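You operate a simulated robot arm through the tools that you are given. There is no shell and no other tool.

Carry out the task below with a simulated robot arm. There is one attempt and no reset: what you move stays moved.

## Task
Run the blue-capped bottle past the drum to get its label.
Fine: stand it at the yellow block, shut door 7, drive on, jog three stations, drive off again. Set down upright: middle bottle with the blue cap.

The check looks at the end state, three seconds after you hand in, the way a careful person would. Anything else that was tipped, shoved, dropped, spilled or broken makes it a failure. Lids that push on must go on centred and level and be pressed home; caps that screw on are set level and turned clockwise until they are tight.

## Robot
A 6-joint arm with a fingered hand on a trunk, on a base that moves. Base frame: it is fixed to the floor where the robot stands at the start and does not move with it; the origin is under the middle of the robot, x ahead of it, y to its left, z up. Lengths are in mm, angles in degrees, forces in N, time in s.
With the tool pointing down near the work surface it reaches from about 200 to 680 mm from the robot's upright axis, wherever it stands. Its first joint turns from -166.0 to 166.0 degrees. Places, roughly: drive switch [500, -200, 1300]; key panel [500, -300, 1200]; middle bottle with the blue cap (8x8x29 cm) [500, 0, 800]; number seven door [300, 500, 1400]. Payload 4 kg.
Tool frame: the origin (TCP) lies between the finger pads and is the grasp point; the fingertips stand 26 mm ahead of it; z points along the fingers, y is the line along which they close. The gripper opens to 148 mm; its body begins 73 mm behind the TCP. The gripper is a hand of 3 fingers: y runs from the thumb to the fingers, the wrist lies at [0, 0, -239] in the tool frame, and closing takes about 1.5 s.
Orientation is that of the tool frame in the base frame, as a unit quaternion [x, y, z, w]. With the fingers straight down and closing along the base's y, the tool's x points along the base's -x, its y along +y and its z along -z.

## Interface
- The arm moves only by the tool servo_tool. Its argument "plan" is a list of rows, each a list of 3 entries, a list of its own where there are three numbers: the shift along the base's x, y, z in units of 30 mm (1.0 is 30 mm), then the turn, a rotation vector about the base's x, y, z in units of 8 degrees (1.0 is 8 degrees), then the closure, from 0 (fully open) to 1 (shut). In form: [[[dx, dy, dz], [ax, ay, az], jaw], ...]. A call has 1 to 20 rows; each row shifts and turns the commanded pose from where the row before left it. A call with a number of a shift or a turn outside -1 to 1 is refused whole. A row lasts 0.2 s, in which the tool goes at most 50 mm and 8.6 degrees; a call with a longer step from one row to the next is refused whole, and so is a gripper value outside its range. A pose out of reach is approached as far as the arm can. The call stops where the force on the tool passes 40 N (or 10 N more than at its start, if that is more) or the arm is blocked; 0.2 s more then pass. The fingers move at their own pace (about 153 mm/s each) and stop on an object; they squeeze with about 24 N. The grip force told is the motor's: it shows also when the fingers shut on nothing. Time passes only in rows, and 0.2 s behind the last, so rows that do not move let the fingers close. The reply holds the time, the measured pose of the TCP, the force on the tool along the base axes, the opening and the grip force, in the units named above and with some noise, with the torque about the TCP (base axes, N m) and any sound that the robot's microphone picked up, and new pictures: "views" is both (left out), scene, wrist or none.
- Cameras (640 x 400 px; columns grow to the right, rows downward): "scene" is now at [33.9, 195.5, 1512]; the picture's right is [-0.23, -0.97, 0.00], its down [-0.87, 0.20, -0.46] and it looks along [0.45, -0.10, -0.89] (base axes); focal length 214 px, centre (320, 200). "wrist" rides on the gripper at [68, -39, -90] in the tool frame; the picture's right is [0.50, 0.87, 0.00], its down [-0.65, 0.38, -0.65] and it looks along [-0.57, 0.33, 0.76] (tool axes); focal length 222 px, centre (320, 200). There is no depth. A picture from a camera that has moved, and an enlarged one, comes with that camera's place and axes in the base frame and with its lens.
- move_column(by): moves the trunk up (or, below 0, down) by that many mm; the arm and the scene camera ride with it, the base frame stays. It gives what a move gives, with no picture.
- steer(legs): drives the robot by 1 to 6 legs, each [ahead, left, turn to the left] in mm, mm and degrees, along the robot's own axes; the way and the turn of a leg run together, so that a leg with both is an arc; at most 1500 mm and 180 degrees a leg. The arm and the cameras ride along, it lands a little off, and it stops where it bumps. It gives what a move gives, and a new picture of the scene camera.
- preshape(shape): the hand has 3 fingers and takes this shape, open, in about a second: jaw (thumb against the fingers, like two jaws); tri (thumb and two fingers); tip (a fingertip pinch); poke (one finger out to press); point (the index stretched); flat (the hand flat); cup (the hand cupped); fist (a fist). The gripper value then closes the fingers along that shape, each until it touches; the sizes above hold for jaw. It gives what a move gives, with no picture.
- pan_tilt(pan, tilt): turns the head with the scene camera to pan (to the left, within 120 degrees either way) and tilt (down, from -29 to 69), counted from straight ahead of the robot (the tilt from the chest, where the trunk bows). It gives what a move gives, and a new picture of the scene camera.
- zoom(camera, box): a new picture of the part [left, top, right, bottom] of that camera's present view, enlarged. No time passes.
- finish_job(): hands the job in; it is judged then, once.

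Nothing tells you exact positions but the pictures and the camera data. Unless the task says otherwise, let go and move clear before handing in.

The tools are called after "Request:" by a JSON object that holds its "fn" and its "kwargs". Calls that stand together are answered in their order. servo_tool: Moves the arm, as the interface text tells. Its arguments: {"type":"object","properties":{"plan":{"type":"array","items":{"type":"array"}},"views":{"type":"string","enum":["both","scene","wrist","none"]}},"required":["plan"]} The other tools are called the same way: move_column (by) moves the trunk up or down; preshape (shape) gives the hand a shape; steer (legs) drives the base; pan_tilt (pan, tilt) turns the head that bears the scene camera; zoom (camera, box) takes an enlarged picture of a part of a camera's view; finish_job () hands the job in.

At the start:

```text
time: 0.0
position: [383.5, -194.6, 1397.8]
tcp_rot: [0.0, 1.0, 0.0, 0.0]
wrist_force: [0.7, 0.0, -0.4]
torque: [0.01, -0.03, 0.0]
width: 147.8
finger_force: 0.0
shape: jaw
trunk travel left (down, up): [-275.0, 42.0]
robot x, y, heading: [-0.5, 0.1, 0.1]
head pan, tilt (commanded): [-13.1, 62.8]
```

scene: 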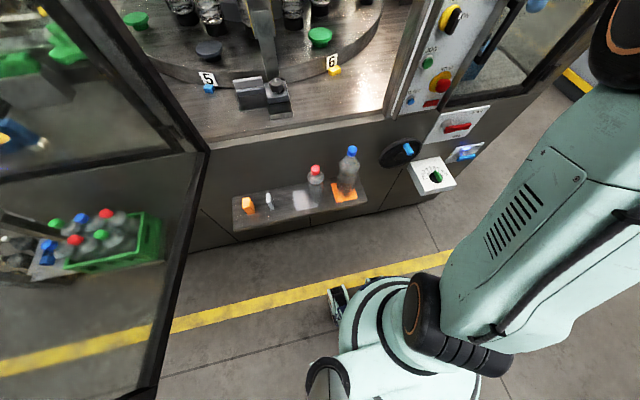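
wrist: 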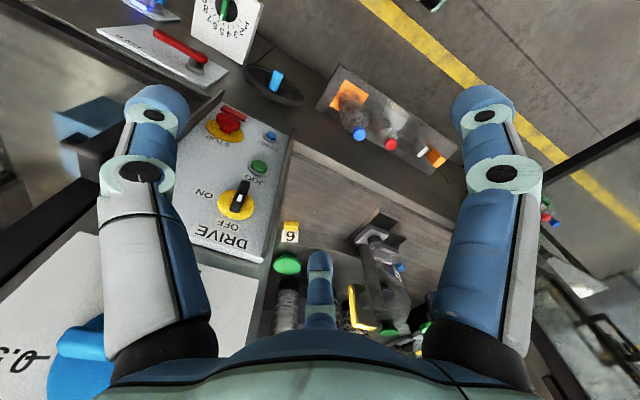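

I see a labelling machine with a turntable, a shelf with two bottles (red cap and blue cap), a control panel with DRIVE switch, JOG button and a stop, and an open door on the left. I'll look around first before moving anything.

Request:
{"fn": "zoom", "kwargs": {"camera": "scene", "box": [200, 120, 480, 260]}}

Request:
{"fn": "zoom", "kwargs": {"camera": "scene", "box": [100, 0, 400, 140]}}

Request:
{"fn": "zoom", "kwargs": {"camera": "wrist", "box": [80, 0, 460, 240]}}

Request:
{"fn": "zoom", "kwargs": {"camera": "scene", "box": [0, 160, 200, 300]}}

```text
2.29 times, centred on (340, 190) of scene
camera zoom: at [33.9, 195.5, 1512.0], right [-0.23, -0.97, 0.0], down [-0.87, 0.2, -0.46], along [0.45, -0.1, -0.89], focal length 490 px, centre (274, 223)
```

zoom: 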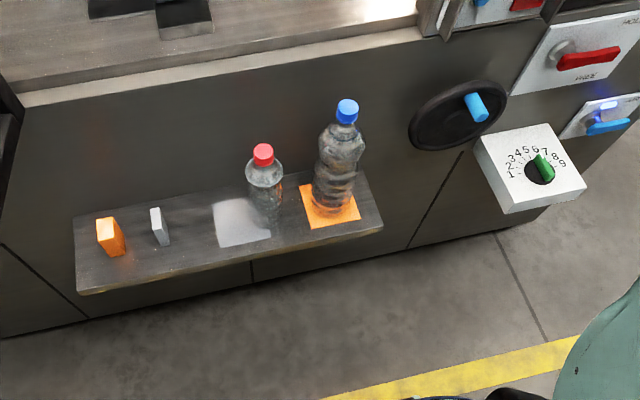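

```text
2.13 times, centred on (250, 70) of scene
camera zoom: at [33.9, 195.5, 1512.0], right [-0.23, -0.97, 0.0], down [-0.87, 0.2, -0.46], along [0.45, -0.1, -0.89], focal length 458 px, centre (469, 477)
```

zoom: 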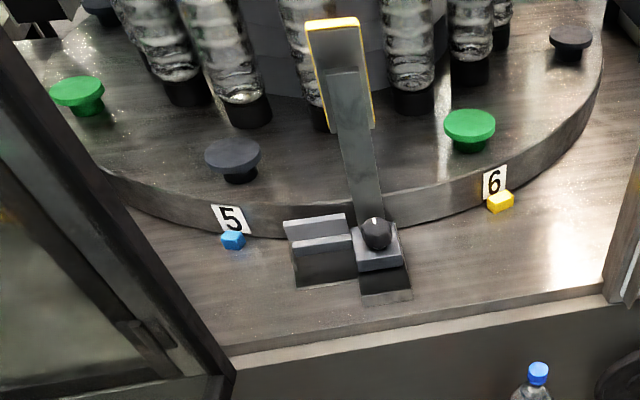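

```text
1.67 times, centred on (270, 120) of wrist
camera zoom: at [317.1, -234.9, 1487.1], right [-0.5, 0.87, 0.0], down [0.65, 0.38, 0.65], along [0.57, 0.33, -0.76], focal length 370 px, centre (403, 333)
```

zoom: 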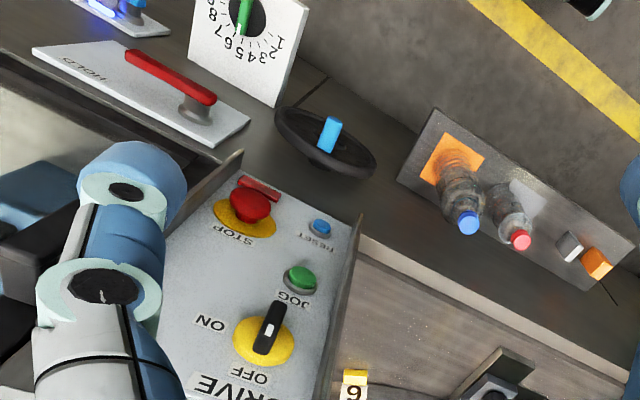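

```text
2.86 times, centred on (100, 230) of scene
camera zoom: at [33.9, 195.5, 1512.0], right [-0.23, -0.97, 0.0], down [-0.87, 0.2, -0.46], along [0.45, -0.1, -0.89], focal length 613 px, centre (949, 114)
```

zoom: 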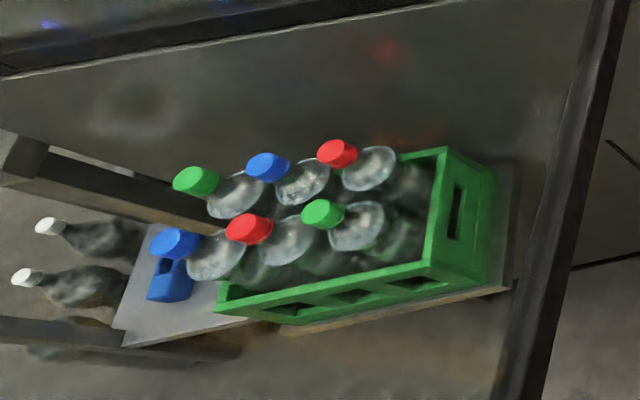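

The shelf holds the target blue-capped bottle, on an orange mat. The turntable has numbered stations, with the yellow block at "6". I'll turn the head to see the machine, the door and the panel better.

Request:
{"fn": "pan_tilt", "kwargs": {"pan": 0, "tilt": 30}}

Request:
{"fn": "pan_tilt", "kwargs": {"pan": 50, "tilt": 25}}

Request:
{"fn": "pan_tilt", "kwargs": {"pan": -35, "tilt": 35}}

```text
time: 1.0
position: [383.2, -194.7, 1397.2]
tcp_rot: [0.0, 1.0, 0.0, 0.0]
wrist_force: [-0.3, 0.6, -0.6]
torque: [-0.02, -0.01, -0.03]
width: 147.8
finger_force: 0.0
shape: jaw
trunk travel left (down, up): [-275.0, 42.0]
robot x, y, heading: [1.9, 0.0, 0.2]
head pan, tilt (commanded): [0.0, 30.0]
camera scene: at [62.7, 209.9, 1557.2], right [0.0, -1.0, 0.0], down [-0.5, 0.0, -0.87], along [0.87, 0.0, -0.5], focal length 214 px, centre (320, 200)
```

scene: 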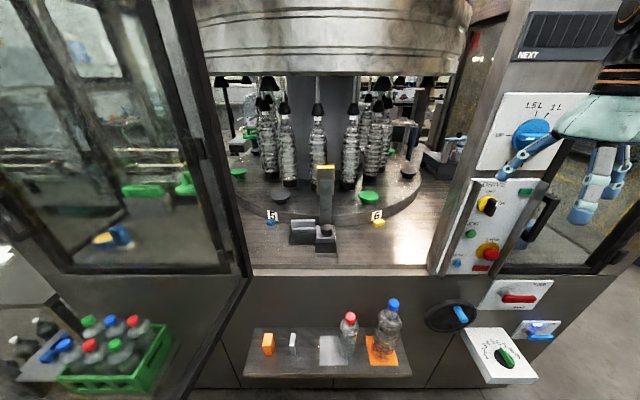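

```text
time: 2.2
position: [383.3, -195.2, 1396.7]
tcp_rot: [0.001, 1.0, 0.0, 0.0]
wrist_force: [-0.9, -0.1, 0.4]
torque: [0.0, -0.01, 0.02]
width: 148.0
finger_force: 0.1
shape: jaw
trunk travel left (down, up): [-275.0, 42.0]
robot x, y, heading: [-0.4, 0.5, -0.0]
head pan, tilt (commanded): [50.0, 25.0]
camera scene: at [31.5, 280.4, 1565.2], right [0.77, -0.64, 0.0], down [-0.27, -0.32, -0.91], along [0.58, 0.69, -0.42], focal length 214 px, centre (320, 200)
```

scene: 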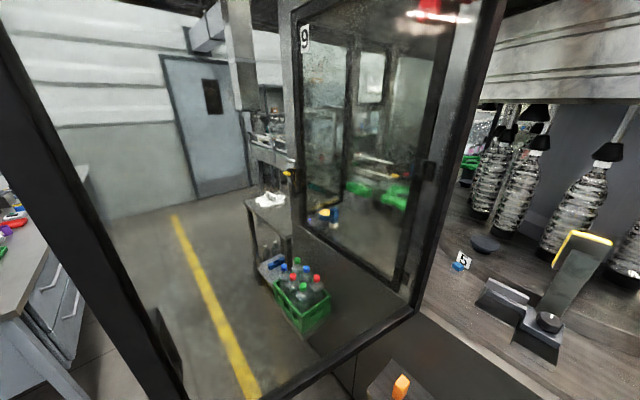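

```text
time: 3.8
position: [383.0, -194.4, 1397.7]
tcp_rot: [0.0, 1.0, 0.0, 0.0]
wrist_force: [-0.2, 0.0, 0.5]
torque: [-0.02, 0.02, 0.01]
width: 147.9
finger_force: 0.1
shape: jaw
trunk travel left (down, up): [-275.0, 42.0]
robot x, y, heading: [-2.0, -1.9, -0.1]
head pan, tilt (commanded): [-35.0, 35.0]
camera scene: at [44.4, 159.4, 1549.4], right [-0.57, -0.82, 0.0], down [-0.47, 0.33, -0.82], along [0.67, -0.47, -0.57], focal length 214 px, centre (320, 200)
```

scene: 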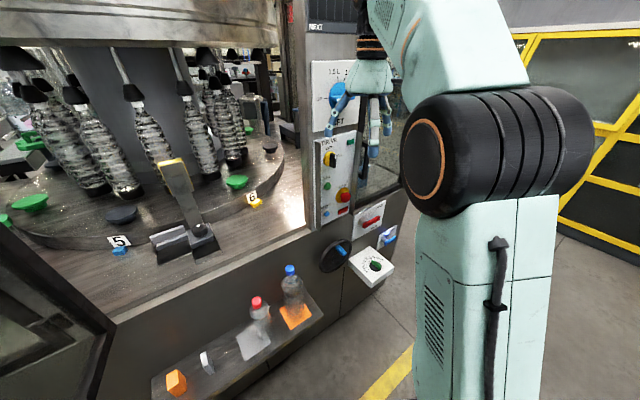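

The machine opening is framed by an open glazed door on the left and the control panel on the right. I'll look further up, left and behind to find the door's number, hinge and handle.

Request:
{"fn": "pan_tilt", "kwargs": {"pan": 0, "tilt": 0}}

Request:
{"fn": "pan_tilt", "kwargs": {"pan": 50, "tilt": -5}}

Request:
{"fn": "pan_tilt", "kwargs": {"pan": 100, "tilt": 20}}

Request:
{"fn": "pan_tilt", "kwargs": {"pan": 0, "tilt": 30}}

```text
time: 4.8
position: [382.7, -195.6, 1398.0]
tcp_rot: [0.0, 1.0, -0.001, 0.0]
wrist_force: [0.4, -0.4, -0.4]
torque: [-0.01, -0.01, -0.01]
width: 148.0
finger_force: 0.0
shape: jaw
trunk travel left (down, up): [-275.0, 42.0]
robot x, y, heading: [-1.5, 2.4, 0.0]
head pan, tilt (commanded): [0.0, 0.0]
camera scene: at [62.3, 209.8, 1605.5], right [0.0, -1.0, 0.0], down [0.0, 0.0, -1.0], along [1.0, 0.0, 0.0], focal length 214 px, centre (320, 200)
```

scene: 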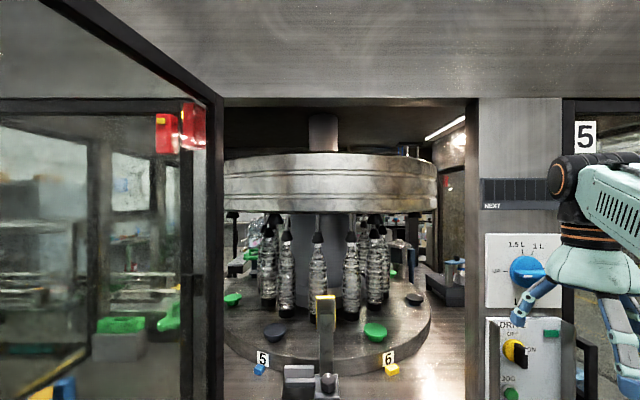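

```text
time: 5.9
position: [382.2, -195.2, 1397.2]
tcp_rot: [-0.001, 1.0, -0.001, 0.0]
wrist_force: [-0.1, -0.4, -0.2]
torque: [0.03, -0.01, -0.01]
width: 148.0
finger_force: 0.1
shape: jaw
trunk travel left (down, up): [-275.0, 42.0]
robot x, y, heading: [2.2, 2.4, 0.1]
head pan, tilt (commanded): [50.0, -5.0]
camera scene: at [28.5, 276.9, 1613.3], right [0.77, -0.64, 0.0], down [0.06, 0.07, -1.0], along [0.64, 0.76, 0.09], focal length 214 px, centre (320, 200)
```

scene: 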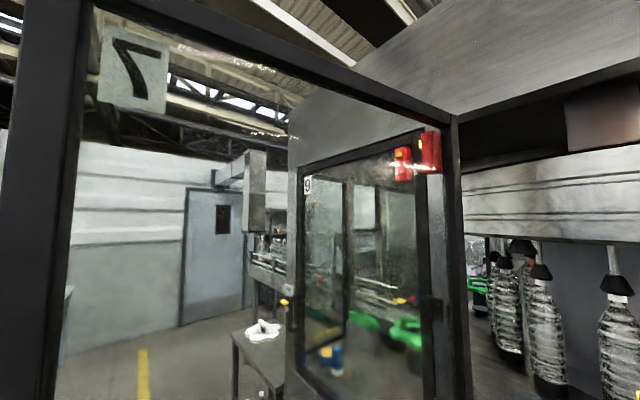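

```text
time: 7.1
position: [383.9, -195.3, 1399.1]
tcp_rot: [0.0, 1.0, -0.001, 0.001]
wrist_force: [0.2, 0.0, -0.3]
torque: [0.02, 0.02, 0.02]
width: 148.3
finger_force: 0.1
shape: jaw
trunk travel left (down, up): [-275.0, 42.0]
robot x, y, heading: [0.4, -0.3, 0.2]
head pan, tilt (commanded): [100.0, 20.0]
camera scene: at [-43.9, 301.6, 1573.3], right [0.98, 0.17, 0.0], down [0.06, -0.34, -0.94], along [-0.16, 0.93, -0.34], focal length 214 px, centre (320, 200)
```

scene: 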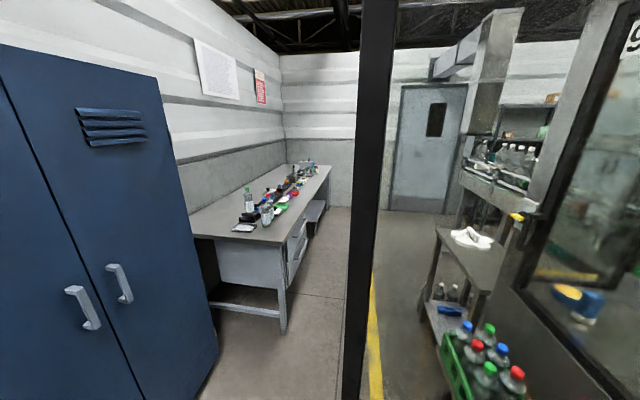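

```text
time: 8.9
position: [382.3, -193.9, 1397.2]
tcp_rot: [0.001, 1.0, 0.0, -0.001]
wrist_force: [-0.1, 0.2, 0.3]
torque: [0.01, 0.0, 0.01]
width: 147.9
finger_force: 0.0
shape: jaw
trunk travel left (down, up): [-275.0, 42.0]
robot x, y, heading: [0.1, 0.0, 0.0]
head pan, tilt (commanded): [0.0, 30.0]
camera scene: at [62.6, 210.0, 1557.2], right [0.0, -1.0, 0.0], down [-0.5, 0.0, -0.87], along [0.87, 0.0, -0.5], focal length 214 px, centre (320, 200)
```

scene: 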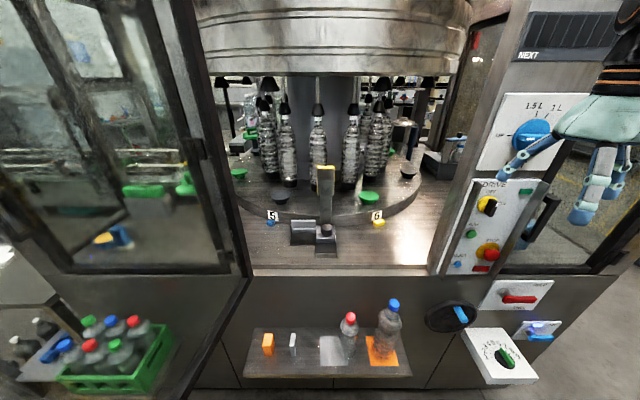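

The open door on the left carries the number 7 (seen mirrored through its glass), hinged at the left edge of the opening. Now I zoom into the turntable, panel and shelf to understand details.

Request:
{"fn": "zoom", "kwargs": {"camera": "scene", "box": [210, 70, 450, 220]}}

Request:
{"fn": "zoom", "kwargs": {"camera": "scene", "box": [230, 160, 440, 290]}}

Request:
{"fn": "zoom", "kwargs": {"camera": "scene", "box": [420, 80, 600, 200]}}

Request:
{"fn": "zoom", "kwargs": {"camera": "scene", "box": [420, 170, 600, 290]}}

Request:
{"fn": "zoom", "kwargs": {"camera": "scene", "box": [420, 270, 600, 390]}}

Request:
{"fn": "zoom", "kwargs": {"camera": "scene", "box": [230, 280, 430, 390]}}

Request:
{"fn": "zoom", "kwargs": {"camera": "scene", "box": [30, 0, 260, 290]}}

```text
2.67 times, centred on (330, 145) of scene
camera zoom: at [62.6, 210.0, 1557.2], right [0.0, -1.0, 0.0], down [-0.5, 0.0, -0.87], along [0.87, 0.0, -0.5], focal length 572 px, centre (293, 347)
```

zoom: 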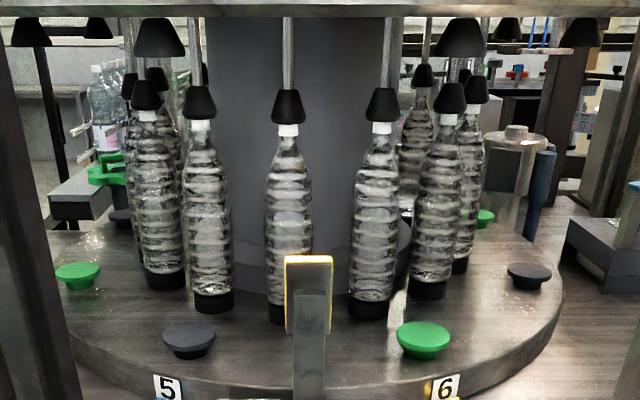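

```text
3.05 times, centred on (335, 225) of scene
camera zoom: at [62.6, 210.0, 1557.2], right [0.0, -1.0, 0.0], down [-0.5, 0.0, -0.87], along [0.87, 0.0, -0.5], focal length 654 px, centre (274, 124)
```

zoom: 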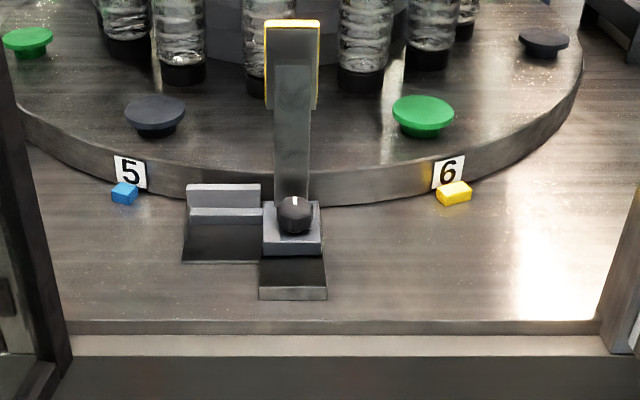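

```text
3.33 times, centred on (510, 140) of scene
camera zoom: at [62.6, 210.0, 1557.2], right [0.0, -1.0, 0.0], down [-0.5, 0.0, -0.87], along [0.87, 0.0, -0.5], focal length 715 px, centre (-313, 400)
```

zoom: 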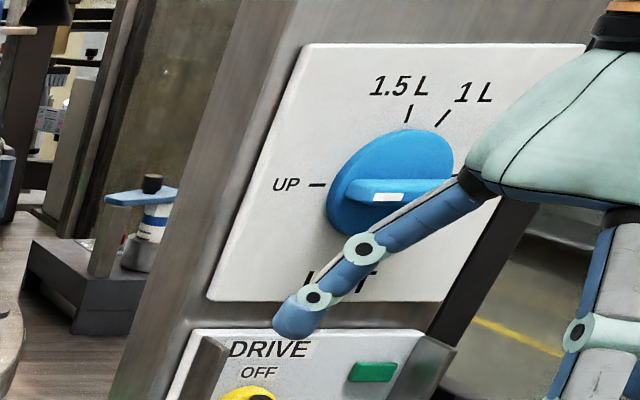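

```text
3.33 times, centred on (510, 230) of scene
camera zoom: at [62.6, 210.0, 1557.2], right [0.0, -1.0, 0.0], down [-0.5, 0.0, -0.87], along [0.87, 0.0, -0.5], focal length 715 px, centre (-313, 100)
```

zoom: 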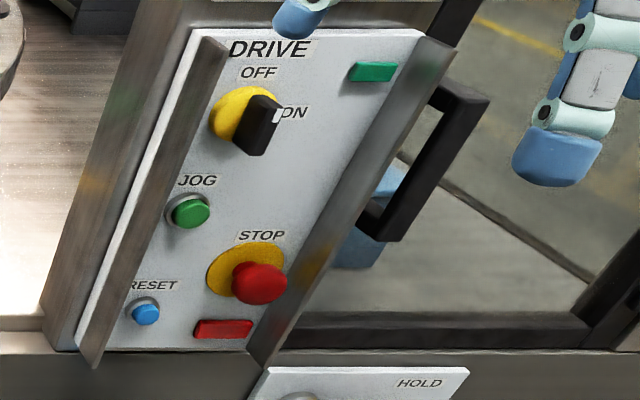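

```text
3.33 times, centred on (510, 330) of scene
camera zoom: at [62.6, 210.0, 1557.2], right [0.0, -1.0, 0.0], down [-0.5, 0.0, -0.87], along [0.87, 0.0, -0.5], focal length 715 px, centre (-313, -233)
```

zoom: 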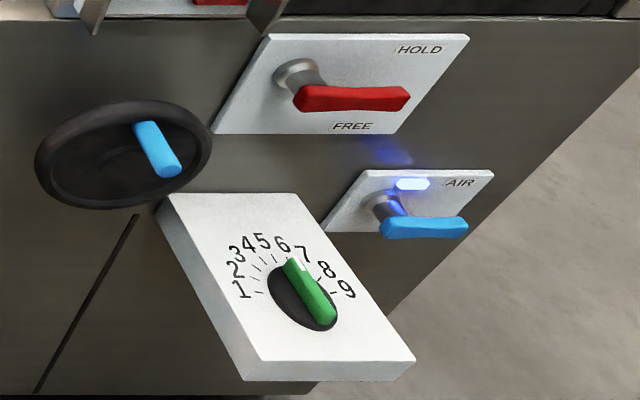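

```text
3.20 times, centred on (330, 335) of scene
camera zoom: at [62.6, 210.0, 1557.2], right [0.0, -1.0, 0.0], down [-0.5, 0.0, -0.87], along [0.87, 0.0, -0.5], focal length 686 px, centre (288, -232)
```

zoom: 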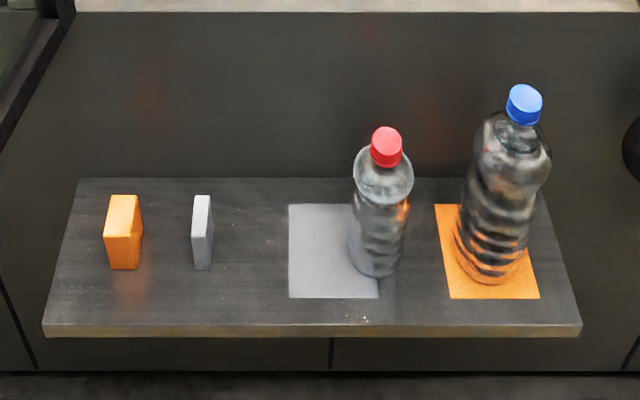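

```text
1.38 times, centred on (145, 145) of scene
camera zoom: at [62.6, 210.0, 1557.2], right [0.0, -1.0, 0.0], down [-0.5, 0.0, -0.87], along [0.87, 0.0, -0.5], focal length 296 px, centre (561, 276)
```

zoom: 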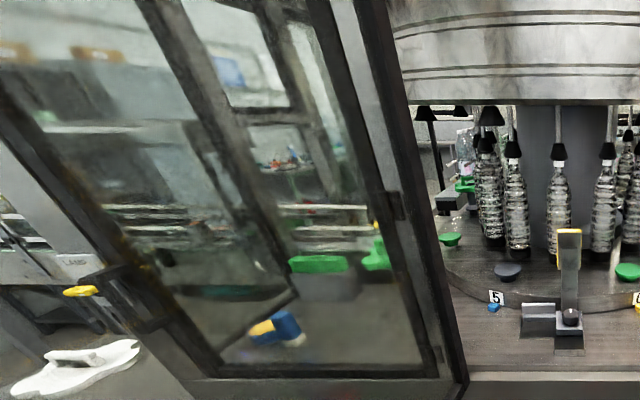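

The target pad at the yellow block is the green disc by "6", and the panel has DRIVE (OFF/ON), JOG, STOP and RESET. I'll lower the trunk for parallax so I can measure positions, looking with the same head pose.

Request:
{"fn": "move_column", "kwargs": {"by": -200}}

Request:
{"fn": "pan_tilt", "kwargs": {"pan": 0, "tilt": 15}}

Request:
{"fn": "zoom", "kwargs": {"camera": "scene", "box": [220, 100, 480, 260]}}

Request:
{"fn": "zoom", "kwargs": {"camera": "scene", "box": [430, 60, 640, 260]}}

Request:
{"fn": "zoom", "kwargs": {"camera": "scene", "box": [220, 240, 480, 400]}}

```text
time: 11.1
position: [382.8, -195.2, 1198.2]
tcp_rot: [0.0, 1.0, 0.0, 0.001]
wrist_force: [-0.9, -0.3, -0.2]
torque: [0.0, -0.01, -0.03]
width: 148.0
finger_force: 0.2
shape: jaw
trunk travel left (down, up): [-75.0, 242.0]
robot x, y, heading: [-2.1, -0.6, -0.0]
head pan, tilt (commanded): [0.0, 30.0]
```

```text
time: 11.8
position: [384.6, -195.9, 1198.3]
tcp_rot: [0.0, 1.0, 0.0, 0.0]
wrist_force: [-0.5, -0.4, 0.3]
torque: [-0.03, 0.01, 0.01]
width: 147.8
finger_force: 0.0
shape: jaw
trunk travel left (down, up): [-75.0, 242.0]
robot x, y, heading: [0.5, -0.4, -0.0]
head pan, tilt (commanded): [0.0, 15.0]
camera scene: at [96.9, 209.9, 1376.0], right [0.0, -1.0, 0.0], down [-0.26, 0.0, -0.97], along [0.97, 0.0, -0.26], focal length 214 px, centre (320, 200)
```

scene: 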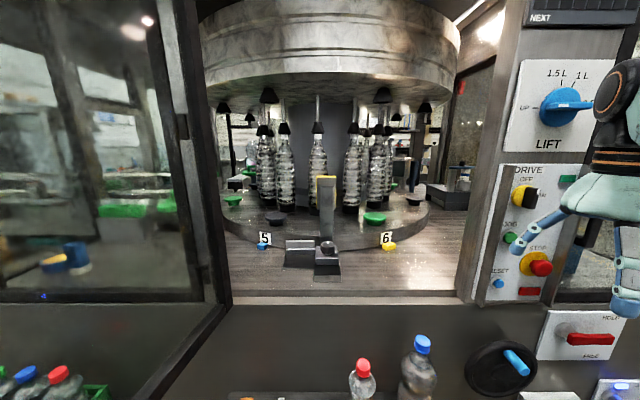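

```text
2.46 times, centred on (350, 180) of scene
camera zoom: at [96.9, 209.9, 1376.0], right [0.0, -1.0, 0.0], down [-0.26, 0.0, -0.97], along [0.97, 0.0, -0.26], focal length 528 px, centre (246, 249)
```

zoom: 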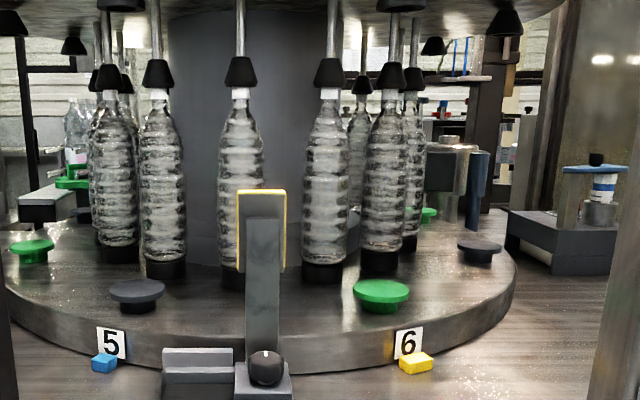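

```text
2.00 times, centred on (535, 160) of scene
camera zoom: at [96.9, 209.9, 1376.0], right [0.0, -1.0, 0.0], down [-0.26, 0.0, -0.97], along [0.97, 0.0, -0.26], focal length 429 px, centre (-110, 280)
```

zoom: 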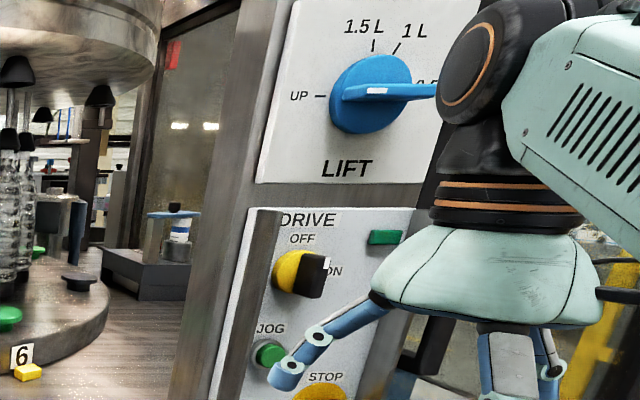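

```text
2.46 times, centred on (350, 320) of scene
camera zoom: at [96.9, 209.9, 1376.0], right [0.0, -1.0, 0.0], down [-0.26, 0.0, -0.97], along [0.97, 0.0, -0.26], focal length 528 px, centre (246, -95)
```

zoom: 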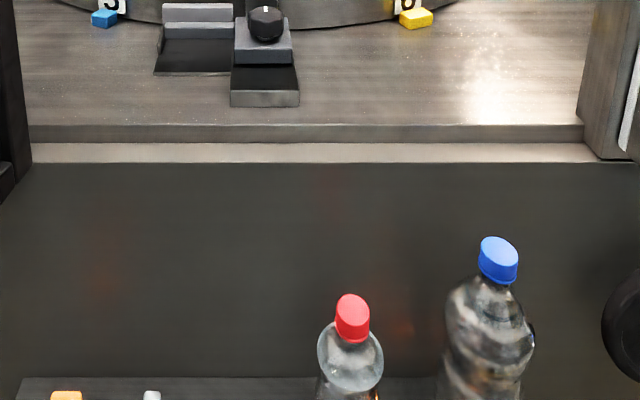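

I've triangulated the key points: blue-cap bottle axis about (484, -22) standing on a shelf at z≈658, pad 6 top at about (924, -14, 1084), and the machine front wall at x≈564. Before backing up I'll check behind the robot on both sides.

Request:
{"fn": "pan_tilt", "kwargs": {"pan": 120, "tilt": 35}}

Request:
{"fn": "pan_tilt", "kwargs": {"pan": -120, "tilt": 35}}

Request:
{"fn": "pan_tilt", "kwargs": {"pan": -10, "tilt": 45}}

Request:
{"fn": "zoom", "kwargs": {"camera": "scene", "box": [240, 140, 480, 300]}}

```text
time: 13.8
position: [383.0, -195.2, 1197.8]
tcp_rot: [0.0, 1.0, 0.0, -0.001]
wrist_force: [-0.2, 0.2, -0.7]
torque: [-0.03, 0.01, 0.01]
width: 147.6
finger_force: 0.0
shape: jaw
trunk travel left (down, up): [-75.0, 242.0]
robot x, y, heading: [2.4, -2.0, -0.2]
head pan, tilt (commanded): [120.0, 35.0]
camera scene: at [-40.5, 286.2, 1344.1], right [0.87, 0.5, 0.0], down [0.29, -0.5, -0.82], along [-0.41, 0.71, -0.57], focal length 214 px, centre (320, 200)
```

scene: 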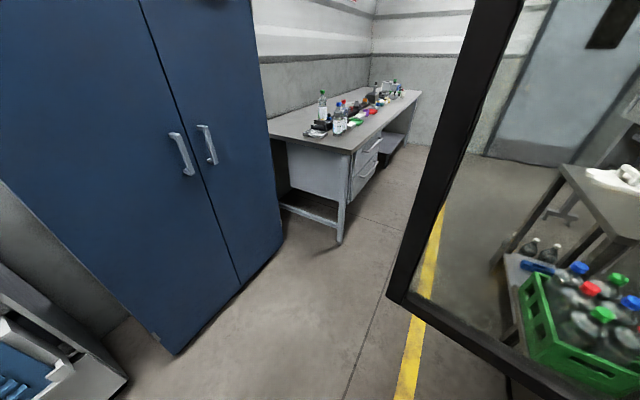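

```text
time: 17.2
position: [384.5, -195.0, 1197.5]
tcp_rot: [0.001, 1.0, 0.001, 0.0]
wrist_force: [0.8, -0.3, 0.2]
torque: [0.02, 0.0, -0.02]
width: 148.2
finger_force: 0.1
shape: jaw
trunk travel left (down, up): [-75.0, 242.0]
robot x, y, heading: [1.2, -3.9, -0.1]
head pan, tilt (commanded): [-120.0, 35.0]
camera scene: at [-40.5, 133.6, 1344.1], right [-0.87, 0.5, 0.0], down [0.29, 0.5, -0.82], along [-0.41, -0.71, -0.57], focal length 214 px, centre (320, 200)
```

scene: 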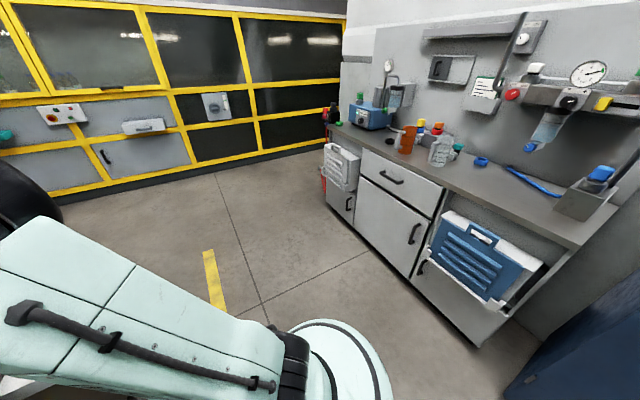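

```text
time: 19.1
position: [381.9, -195.2, 1198.2]
tcp_rot: [0.0, 1.0, 0.0, -0.001]
wrist_force: [0.2, 0.1, 0.5]
torque: [0.0, 0.04, -0.01]
width: 148.1
finger_force: 0.1
shape: jaw
trunk travel left (down, up): [-75.0, 242.0]
robot x, y, heading: [3.6, -1.7, 0.3]
head pan, tilt (commanded): [-10.0, 45.0]
camera scene: at [83.6, 195.7, 1329.2], right [-0.17, -0.98, 0.0], down [-0.7, 0.12, -0.71], along [0.7, -0.12, -0.71], focal length 214 px, centre (320, 200)
```

scene: 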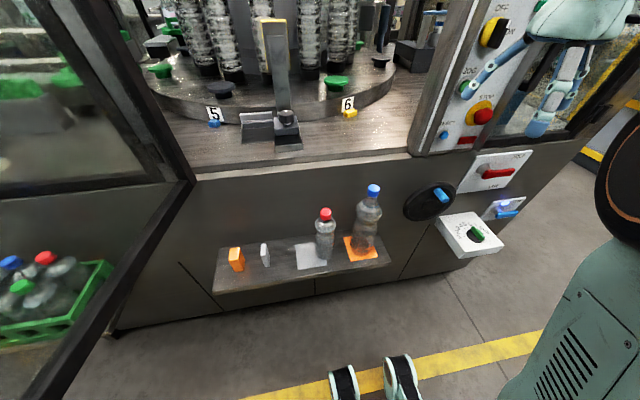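

```text
2.50 times, centred on (360, 220) of scene
camera zoom: at [83.6, 195.7, 1329.2], right [-0.17, -0.98, 0.0], down [-0.7, 0.12, -0.71], along [0.7, -0.12, -0.71], focal length 536 px, centre (220, 150)
```

zoom: 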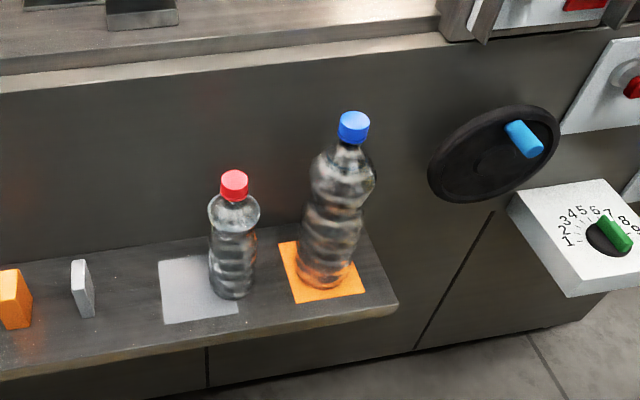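

Behind the robot there is about 700 mm of free floor. I'll back up 200 mm to give the arm room, then turn the tool to point forward, well away from the machine.

Request:
{"fn": "steer", "kwargs": {"legs": [[-200, 0, 0]]}}

Request:
{"fn": "servo_tool", "kwargs": {"plan": [[[0, 0, 0], [0, -1, 0], 0], [[0, 0, 0], [0, -1, 0], 0], [[0, 0, 0], [0, -1, 0], 0], [[0, 0, 0], [0, -1, 0], 0], [[0, 0, 0], [0, -1, 0], 0], [[0, 0, 0], [0, -1, 0], 0], [[0, 0, 0], [0, -1, 0], 0], [[0, 0, 0], [0, -1, 0], 0], [[0, 0, 0], [0, -1, 0], 0], [[0, 0, 0], [0, -1, 0], 0], [[0, 0, 0], [0, -1, 0], 0], [[0, 0, 0], [0, -0.25, 0], 0], [[0, 0, 0], [0, 0, 0], 0]]}}

```text
time: 20.7
position: [181.4, -195.9, 1198.3]
tcp_rot: [0.002, 1.0, 0.0, 0.001]
wrist_force: [0.0, -0.2, -0.1]
torque: [-0.02, -0.02, -0.01]
width: 148.1
finger_force: 0.1
shape: jaw
trunk travel left (down, up): [-75.0, 242.0]
robot x, y, heading: [-200.6, 2.6, -0.3]
head pan, tilt (commanded): [-10.0, 45.0]
camera scene: at [-116.3, 195.9, 1329.3], right [-0.18, -0.98, 0.0], down [-0.7, 0.13, -0.71], along [0.7, -0.13, -0.71], focal length 214 px, centre (320, 200)
```

scene: 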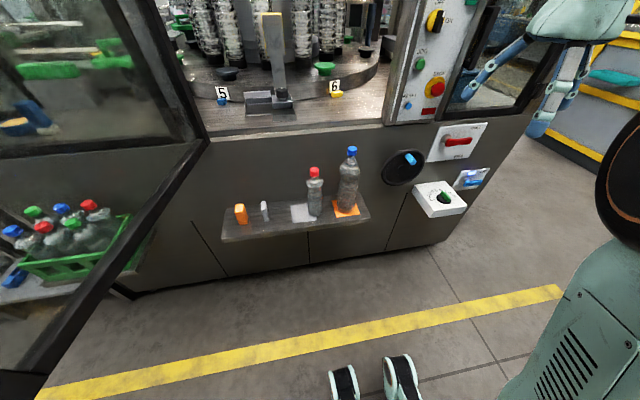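

```text
time: 22.3
position: [195.1, -243.1, 1134.7]
tcp_rot: [0.047, 0.904, 0.052, 0.421]
wrist_force: [0.1, 0.1, 0.0]
torque: [0.03, -0.01, -0.02]
width: 147.8
finger_force: 0.1
shape: jaw
trunk travel left (down, up): [-75.0, 242.0]
robot x, y, heading: [-196.6, 2.6, -0.3]
head pan, tilt (commanded): [-10.0, 45.0]
stopped in row 8: the arm was blocked; the commanded pose is now the measured one
camera scene: at [-109.6, 202.7, 1339.3], right [-0.08, -1.0, 0.0], down [-0.62, 0.05, -0.79], along [0.78, -0.07, -0.62], focal length 214 px, centre (320, 200)
camera wrist: at [82.6, -278.8, 1135.1], right [-0.29, 0.92, -0.26], down [-0.07, 0.25, 0.97], along [0.96, 0.29, -0.01], focal length 222 px, centre (320, 200)
```

scene: 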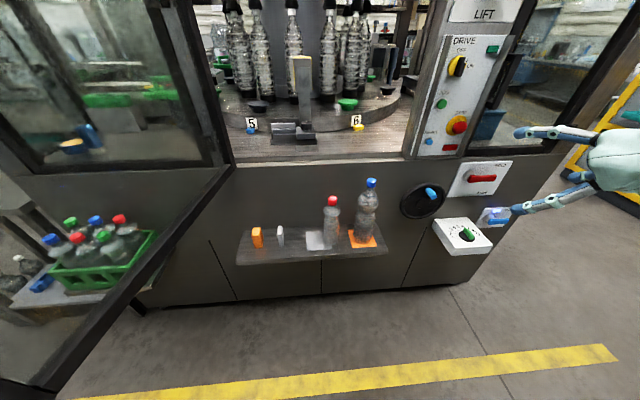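
wrist: 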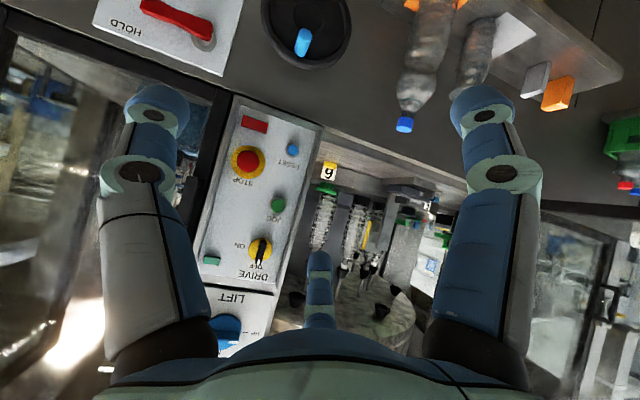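

The arm was blocked because the wrist came too close to the body after backing up. I'll first extend the hand forward by about 200 mm in the free space, then complete the turn to horizontal.

Request:
{"fn": "servo_tool", "kwargs": {"plan": [[[1, 0.5, 0], [0, 0, 0], 0.2], [[1, 0.5, 0], [0, 0, 0], 0.2], [[1, 0.5, 0], [0, 0, 0], 0.2], [[1, 0.5, 0], [0, 0, 0], 0.2], [[1, 0.5, 0], [0, 0, 0], 0.2], [[1, 0.5, 0], [0, 0, 0], 0.2], [[0.5, 0, 0], [-0.171, -0.835, -0.008], 0.2], [[0, 0, 0], [-0.171, -0.835, -0.008], 0.2], [[0, 0, 0], [-0.171, -0.835, -0.008], 0.2], [[0, 0, 0], [-0.171, -0.835, -0.008], 0.2], [[0, 0, 0], [-0.171, -0.835, -0.008], 0.2], [[0, 0, 0], [-0.171, -0.835, -0.008], 0.2], [[0, 0, 0], [0, 0, 0], 0.2]]}}

```text
time: 25.1
position: [390.9, -151.0, 1141.4]
tcp_rot: [0.024, 0.82, 0.025, 0.571]
wrist_force: [0.0, -0.3, 0.1]
torque: [0.01, 0.0, 0.0]
width: 118.8
finger_force: 0.2
shape: jaw
out of reach, approached as far as the arm can: row 9, 10, 11, 12
trunk travel left (down, up): [-75.0, 242.0]
robot x, y, heading: [-197.4, 1.0, -0.2]
head pan, tilt (commanded): [-10.0, 45.0]
camera scene: at [-115.6, 195.8, 1329.2], right [-0.18, -0.98, 0.0], down [-0.7, 0.13, -0.71], along [0.7, -0.13, -0.71], focal length 214 px, centre (320, 200)
camera wrist: at [284.3, -187.1, 1106.1], right [-0.17, 0.9, -0.41], down [-0.38, 0.32, 0.87], along [0.91, 0.3, 0.29], focal length 222 px, centre (320, 200)
```

scene: 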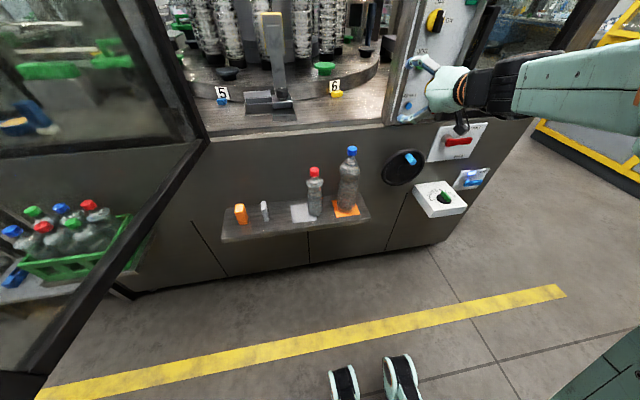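
wrist: 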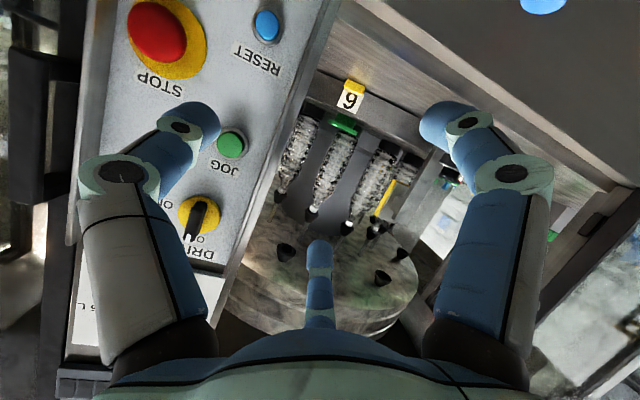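

The hand points forward but is about 20° short of horizontal, limited by reach in this arm posture. I'll shift it left to the bottle's line and a bit forward (still in free air in front of the opening) to see whether the level pose becomes reachable.

Request:
{"fn": "servo_tool", "kwargs": {"plan": [[[0, 1, 0], [0, 0, 0], 0.2], [[0, 1, 0], [0, 0, 0], 0.2], [[0, 1, 0], [0, 0, 0], 0.2], [[0, 1, 0], [0, 0, 0], 0.2], [[0, 0.3, 0], [0, 0, 0], 0.2], [[0, 0, 0], [0, 0, 0], 0.2]]}}

```text
time: 26.5
position: [390.0, -20.5, 1142.0]
tcp_rot: [0.025, 0.82, 0.025, 0.571]
wrist_force: [1.0, 0.4, 0.4]
torque: [-0.01, -0.02, -0.01]
width: 118.6
finger_force: 0.1
shape: jaw
trunk travel left (down, up): [-75.0, 242.0]
robot x, y, heading: [-198.8, -0.9, -0.2]
head pan, tilt (commanded): [-10.0, 45.0]
camera scene: at [-115.6, 195.8, 1329.2], right [-0.18, -0.98, 0.0], down [-0.7, 0.13, -0.71], along [0.7, -0.13, -0.71], focal length 214 px, centre (320, 200)
camera wrist: at [283.3, -58.2, 1106.4], right [-0.17, 0.9, -0.41], down [-0.38, 0.32, 0.87], along [0.91, 0.3, 0.29], focal length 222 px, centre (320, 200)
```

scene: 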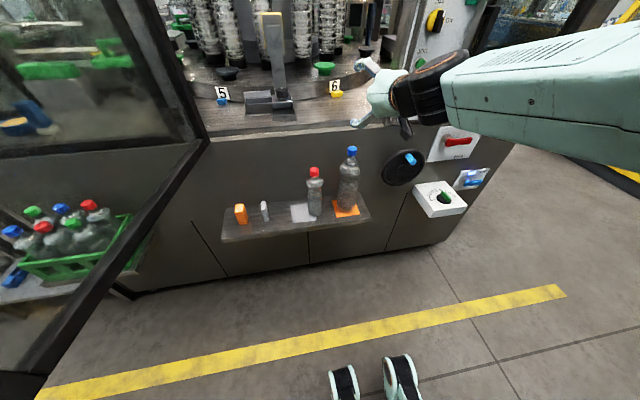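
wrist: 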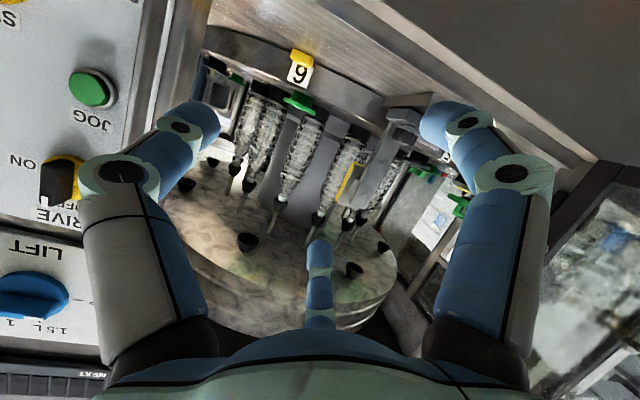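

The hand is now in line with the bottle, in free air in front of the opening. I'll extend a little and try the remaining 20° of turn.

Request:
{"fn": "servo_tool", "kwargs": {"plan": [[[1, 0, 0], [0, 0, 0], 0.2], [[1, 0, 0], [0, 0, 0], 0.2], [[1, 0, 0], [0, 0, 0], 0.2], [[0, 0, 0], [-0.13, -0.63, 0], 0.2], [[0, 0, 0], [-0.13, -0.63, 0], 0.2], [[0, 0, 0], [-0.13, -0.63, 0], 0.2], [[0, 0, 0], [-0.13, -0.63, 0], 0.2], [[0, 0, 0], [0, 0, 0], 0.2]], "views": "scene"}}

```text
time: 28.3
position: [485.3, -37.1, 1147.3]
tcp_rot: [0.025, 0.731, -0.03, 0.682]
wrist_force: [1.0, -0.3, 1.6]
torque: [0.04, 0.04, 0.0]
width: 118.6
finger_force: 0.0
shape: jaw
out of reach, approached as far as the arm can: row 4, 5, 6, 7
trunk travel left (down, up): [-75.0, 242.0]
robot x, y, heading: [-199.2, 1.4, -0.2]
head pan, tilt (commanded): [-10.0, 45.0]
camera scene: at [-115.7, 195.8, 1329.3], right [-0.18, -0.98, 0.0], down [-0.7, 0.13, -0.71], along [0.7, -0.13, -0.71], focal length 214 px, centre (320, 200)
```

scene: 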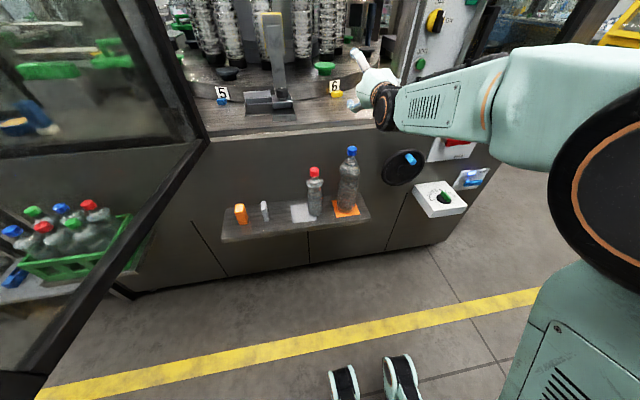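

With more extension the hand gets level; a downward pitch of about 30° will suit both picking and placing, since the fingers still close sideways. I'll retract to x≈380, pitch to 30° down, and descend in front of the bottle.

Request:
{"fn": "servo_tool", "kwargs": {"plan": [[[-0.9, 0.12, 0], [0.049, 0.813, 0.133], 0.2], [[-0.9, 0.12, 0], [0.049, 0.813, 0.133], 0.2], [[-0.9, 0.12, 0], [0.049, 0.813, 0.133], 0.2], [[-0.8, 0.12, 0], [0.049, 0.813, 0.133], 0.2], [[0, 0, -0.9], [0, 0, 0], 0.2], [[0, 0, -0.9], [0, 0, 0], 0.2], [[0, 0, -0.9], [0, 0, 0], 0.2], [[0, 0, -0.9], [0, 0, 0], 0.2], [[0, 0, -0.9], [0, 0, 0], 0.2], [[0, 0, 0], [0, 0, 0], 0.2]]}}

```text
time: 30.5
position: [387.7, -21.6, 1024.1]
tcp_rot: [0.0, 0.868, -0.001, 0.496]
wrist_force: [0.4, 1.2, -0.1]
torque: [0.0, -0.01, -0.02]
width: 118.5
finger_force: 0.2
shape: jaw
out of reach, approached as far as the arm can: row 2, 9
trunk travel left (down, up): [-75.0, 242.0]
robot x, y, heading: [-202.1, 2.4, -0.2]
head pan, tilt (commanded): [-10.0, 45.0]
camera scene: at [-115.6, 195.8, 1329.2], right [-0.18, -0.98, 0.0], down [-0.7, 0.13, -0.71], along [0.7, -0.13, -0.71], focal length 214 px, centre (320, 200)
camera wrist: at [276.7, -61.0, 1011.0], right [-0.25, 0.87, -0.43], down [-0.23, 0.38, 0.9], along [0.94, 0.33, 0.1], focal length 222 px, centre (320, 200)
```

scene: 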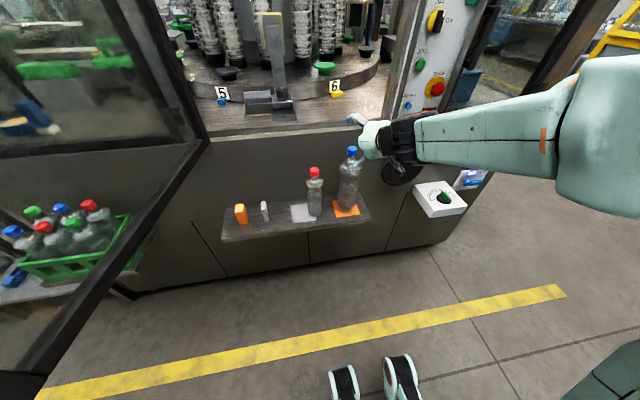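
wrist: 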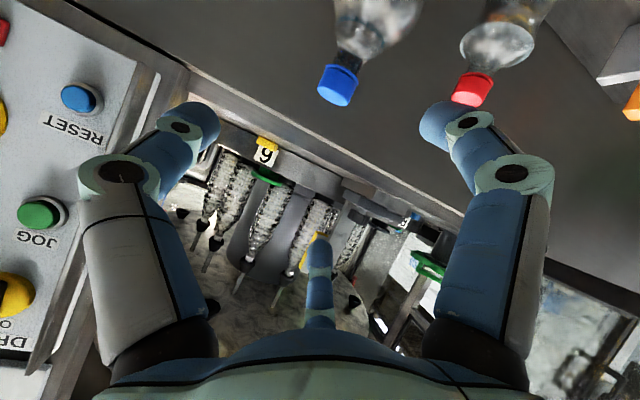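

The hand is pitched 30° down right in front of and above the blue-capped bottle. I'll lower the trunk the remaining 75 mm and continue the descent with the arm.

Request:
{"fn": "move_column", "kwargs": {"by": -75}}

Request:
{"fn": "servo_tool", "kwargs": {"plan": [[[0, 0, -0.9], [0, 0, 0], 0.2], [[0, 0, -0.9], [0, 0, 0], 0.2], [[0, 0, -0.9], [0, 0, 0], 0.2], [[0, 0, 0], [0, 0, 0], 0.2]]}}

```text
time: 31.6
position: [392.3, -22.4, 956.4]
tcp_rot: [0.0, 0.868, 0.0, 0.496]
wrist_force: [-0.4, 1.7, 0.9]
torque: [0.0, 0.02, 0.01]
width: 118.4
finger_force: 0.1
shape: jaw
trunk travel left (down, up): [0.0, 317.0]
robot x, y, heading: [-202.8, 1.7, -0.1]
head pan, tilt (commanded): [-10.0, 45.0]
```

```text
time: 32.6
position: [389.4, -42.4, 900.0]
tcp_rot: [0.022, 0.874, -0.045, 0.483]
wrist_force: [-0.4, 1.0, 0.0]
torque: [0.01, 0.0, 0.0]
width: 118.6
finger_force: 0.0
shape: jaw
out of reach, approached as far as the arm can: row 1, 2, 3
trunk travel left (down, up): [0.0, 317.0]
robot x, y, heading: [-199.7, 2.1, -0.1]
head pan, tilt (commanded): [-10.0, 45.0]
camera scene: at [-94.8, 195.7, 1257.7], right [-0.18, -0.98, 0.0], down [-0.7, 0.13, -0.71], along [0.7, -0.13, -0.71], focal length 214 px, centre (320, 200)
camera wrist: at [276.4, -72.7, 891.5], right [-0.2, 0.86, -0.47], down [-0.17, 0.44, 0.88], along [0.97, 0.25, 0.06], focal length 222 px, centre (320, 200)
```

scene: 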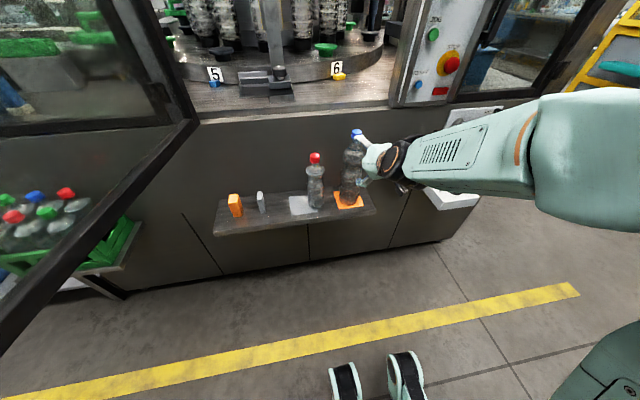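
wrist: 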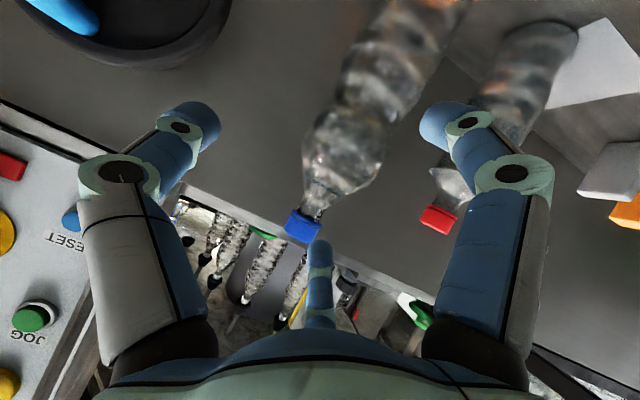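

The arm is short of reach at this height in this posture, so I'll back the robot a further 150 mm, re-extend the hand, and pitch it 45° down, which suits the low shelf better.

Request:
{"fn": "steer", "kwargs": {"legs": [[-150, 0, 0]]}}

Request:
{"fn": "servo_tool", "kwargs": {"plan": [[[0.8, 0.13, 0], [0.159, 0.534, 0.179], 0.2], [[0.8, 0.13, 0], [0.159, 0.534, 0.179], 0.2], [[0.8, 0.13, 0], [0.159, 0.534, 0.179], 0.2], [[1, 0.13, 0], [0, 0, 0], 0.2], [[1, 0.13, 0], [0, 0, 0], 0.2], [[0, 0, -0.9], [0, 0, 0], 0.2], [[0, 0, -0.9], [0, 0, 0], 0.2], [[0, 0, 0], [0, 0, 0], 0.2]]}}

```text
time: 34.0
position: [238.5, -40.8, 899.4]
tcp_rot: [0.021, 0.874, -0.044, 0.483]
wrist_force: [0.7, 0.2, 0.5]
torque: [0.03, 0.0, 0.0]
width: 118.5
finger_force: 0.1
shape: jaw
trunk travel left (down, up): [0.0, 317.0]
robot x, y, heading: [-351.2, 4.4, -0.4]
head pan, tilt (commanded): [-10.0, 45.0]
camera scene: at [-246.6, 196.3, 1257.8], right [-0.18, -0.98, 0.0], down [-0.7, 0.13, -0.71], along [0.7, -0.13, -0.71], focal length 214 px, centre (320, 200)
```

scene: 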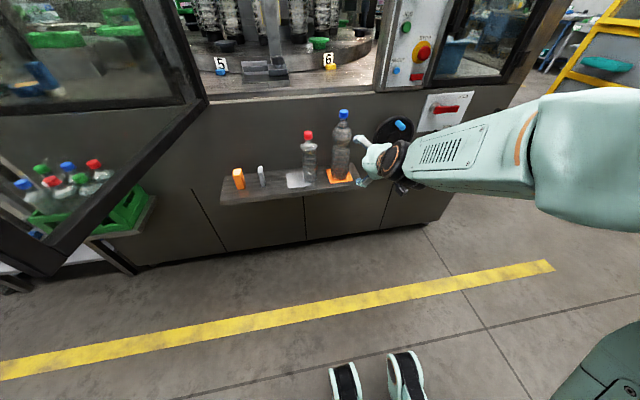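

```text
time: 35.8
position: [361.2, -21.5, 846.0]
tcp_rot: [-0.001, 0.924, 0.001, 0.382]
wrist_force: [-0.3, -0.4, 0.1]
torque: [0.01, -0.04, 0.02]
width: 118.6
finger_force: 0.0
shape: jaw
out of reach, approached as far as the arm can: row 1
trunk travel left (down, up): [0.0, 317.0]
robot x, y, heading: [-346.0, -1.7, -0.3]
head pan, tilt (commanded): [-10.0, 45.0]
camera scene: at [-246.2, 196.3, 1257.7], right [-0.18, -0.98, 0.0], down [-0.7, 0.13, -0.71], along [0.7, -0.13, -0.71], focal length 214 px, centre (320, 200)
camera wrist: at [252.3, -60.4, 861.4], right [-0.35, 0.87, -0.35], down [0.0, 0.38, 0.93], along [0.94, 0.33, -0.14], focal length 222 px, centre (320, 200)
```

scene: 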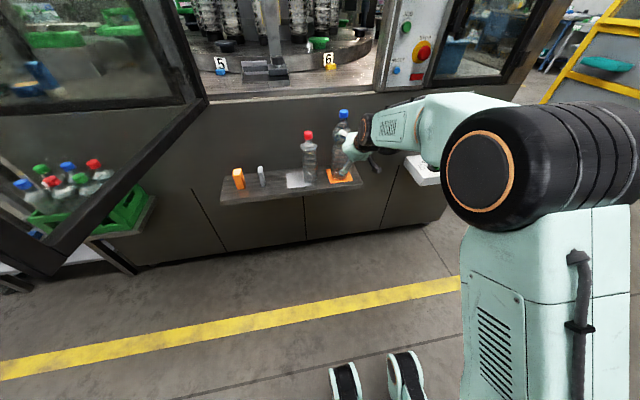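
wrist: 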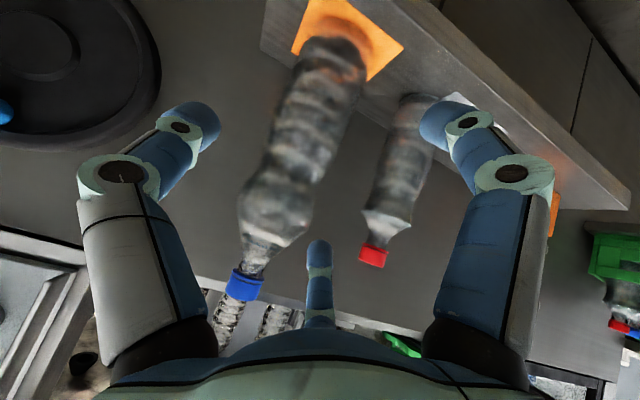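

Now at (361, -22, 846) with 45° pitch, and the wrist camera confirms the bottle axis at about (484, -21). A flatter pitch keeps the palm off the bottle's shoulder, so I'll try reducing it to 25–30° here.

Request:
{"fn": "servo_tool", "kwargs": {"plan": [[[0, 0, 0], [0, -0.9, 0], 0.2], [[0, 0, 0], [0, -0.9, 0], 0.2], [[0, 0, 0], [0, -0.6, 0], 0.2], [[0, 0, 0], [0, 0, 0], 0.2]]}}

```text
time: 36.8
position: [363.2, -26.0, 845.2]
tcp_rot: [0.008, 0.87, -0.013, 0.492]
wrist_force: [0.0, -0.2, 0.1]
torque: [-0.02, -0.02, -0.01]
width: 118.5
finger_force: 0.0
shape: jaw
out of reach, approached as far as the arm can: row 2
trunk travel left (down, up): [0.0, 317.0]
robot x, y, heading: [-348.8, 3.2, -0.3]
head pan, tilt (commanded): [-10.0, 45.0]
camera scene: at [-246.3, 196.3, 1257.7], right [-0.18, -0.98, 0.0], down [-0.7, 0.13, -0.71], along [0.7, -0.13, -0.71], focal length 214 px, centre (320, 200)
camera wrist: at [250.4, -63.8, 834.1], right [-0.24, 0.87, -0.44], down [-0.21, 0.4, 0.89], along [0.95, 0.3, 0.09], focal length 222 px, centre (320, 200)
```

scene: 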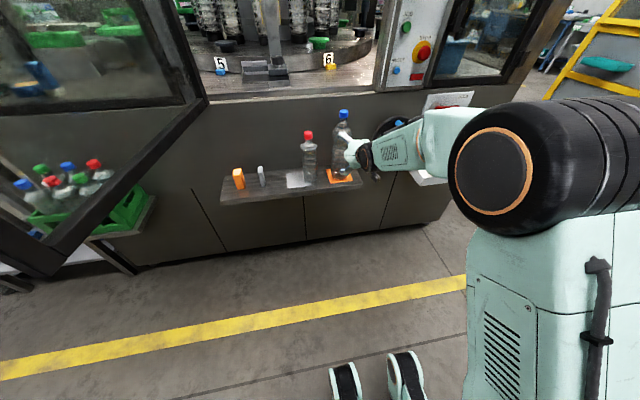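
wrist: 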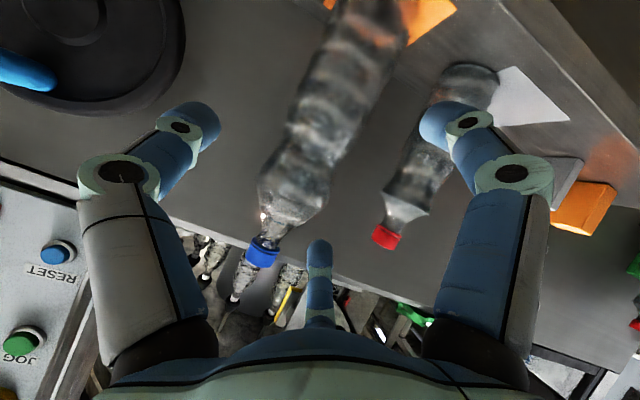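

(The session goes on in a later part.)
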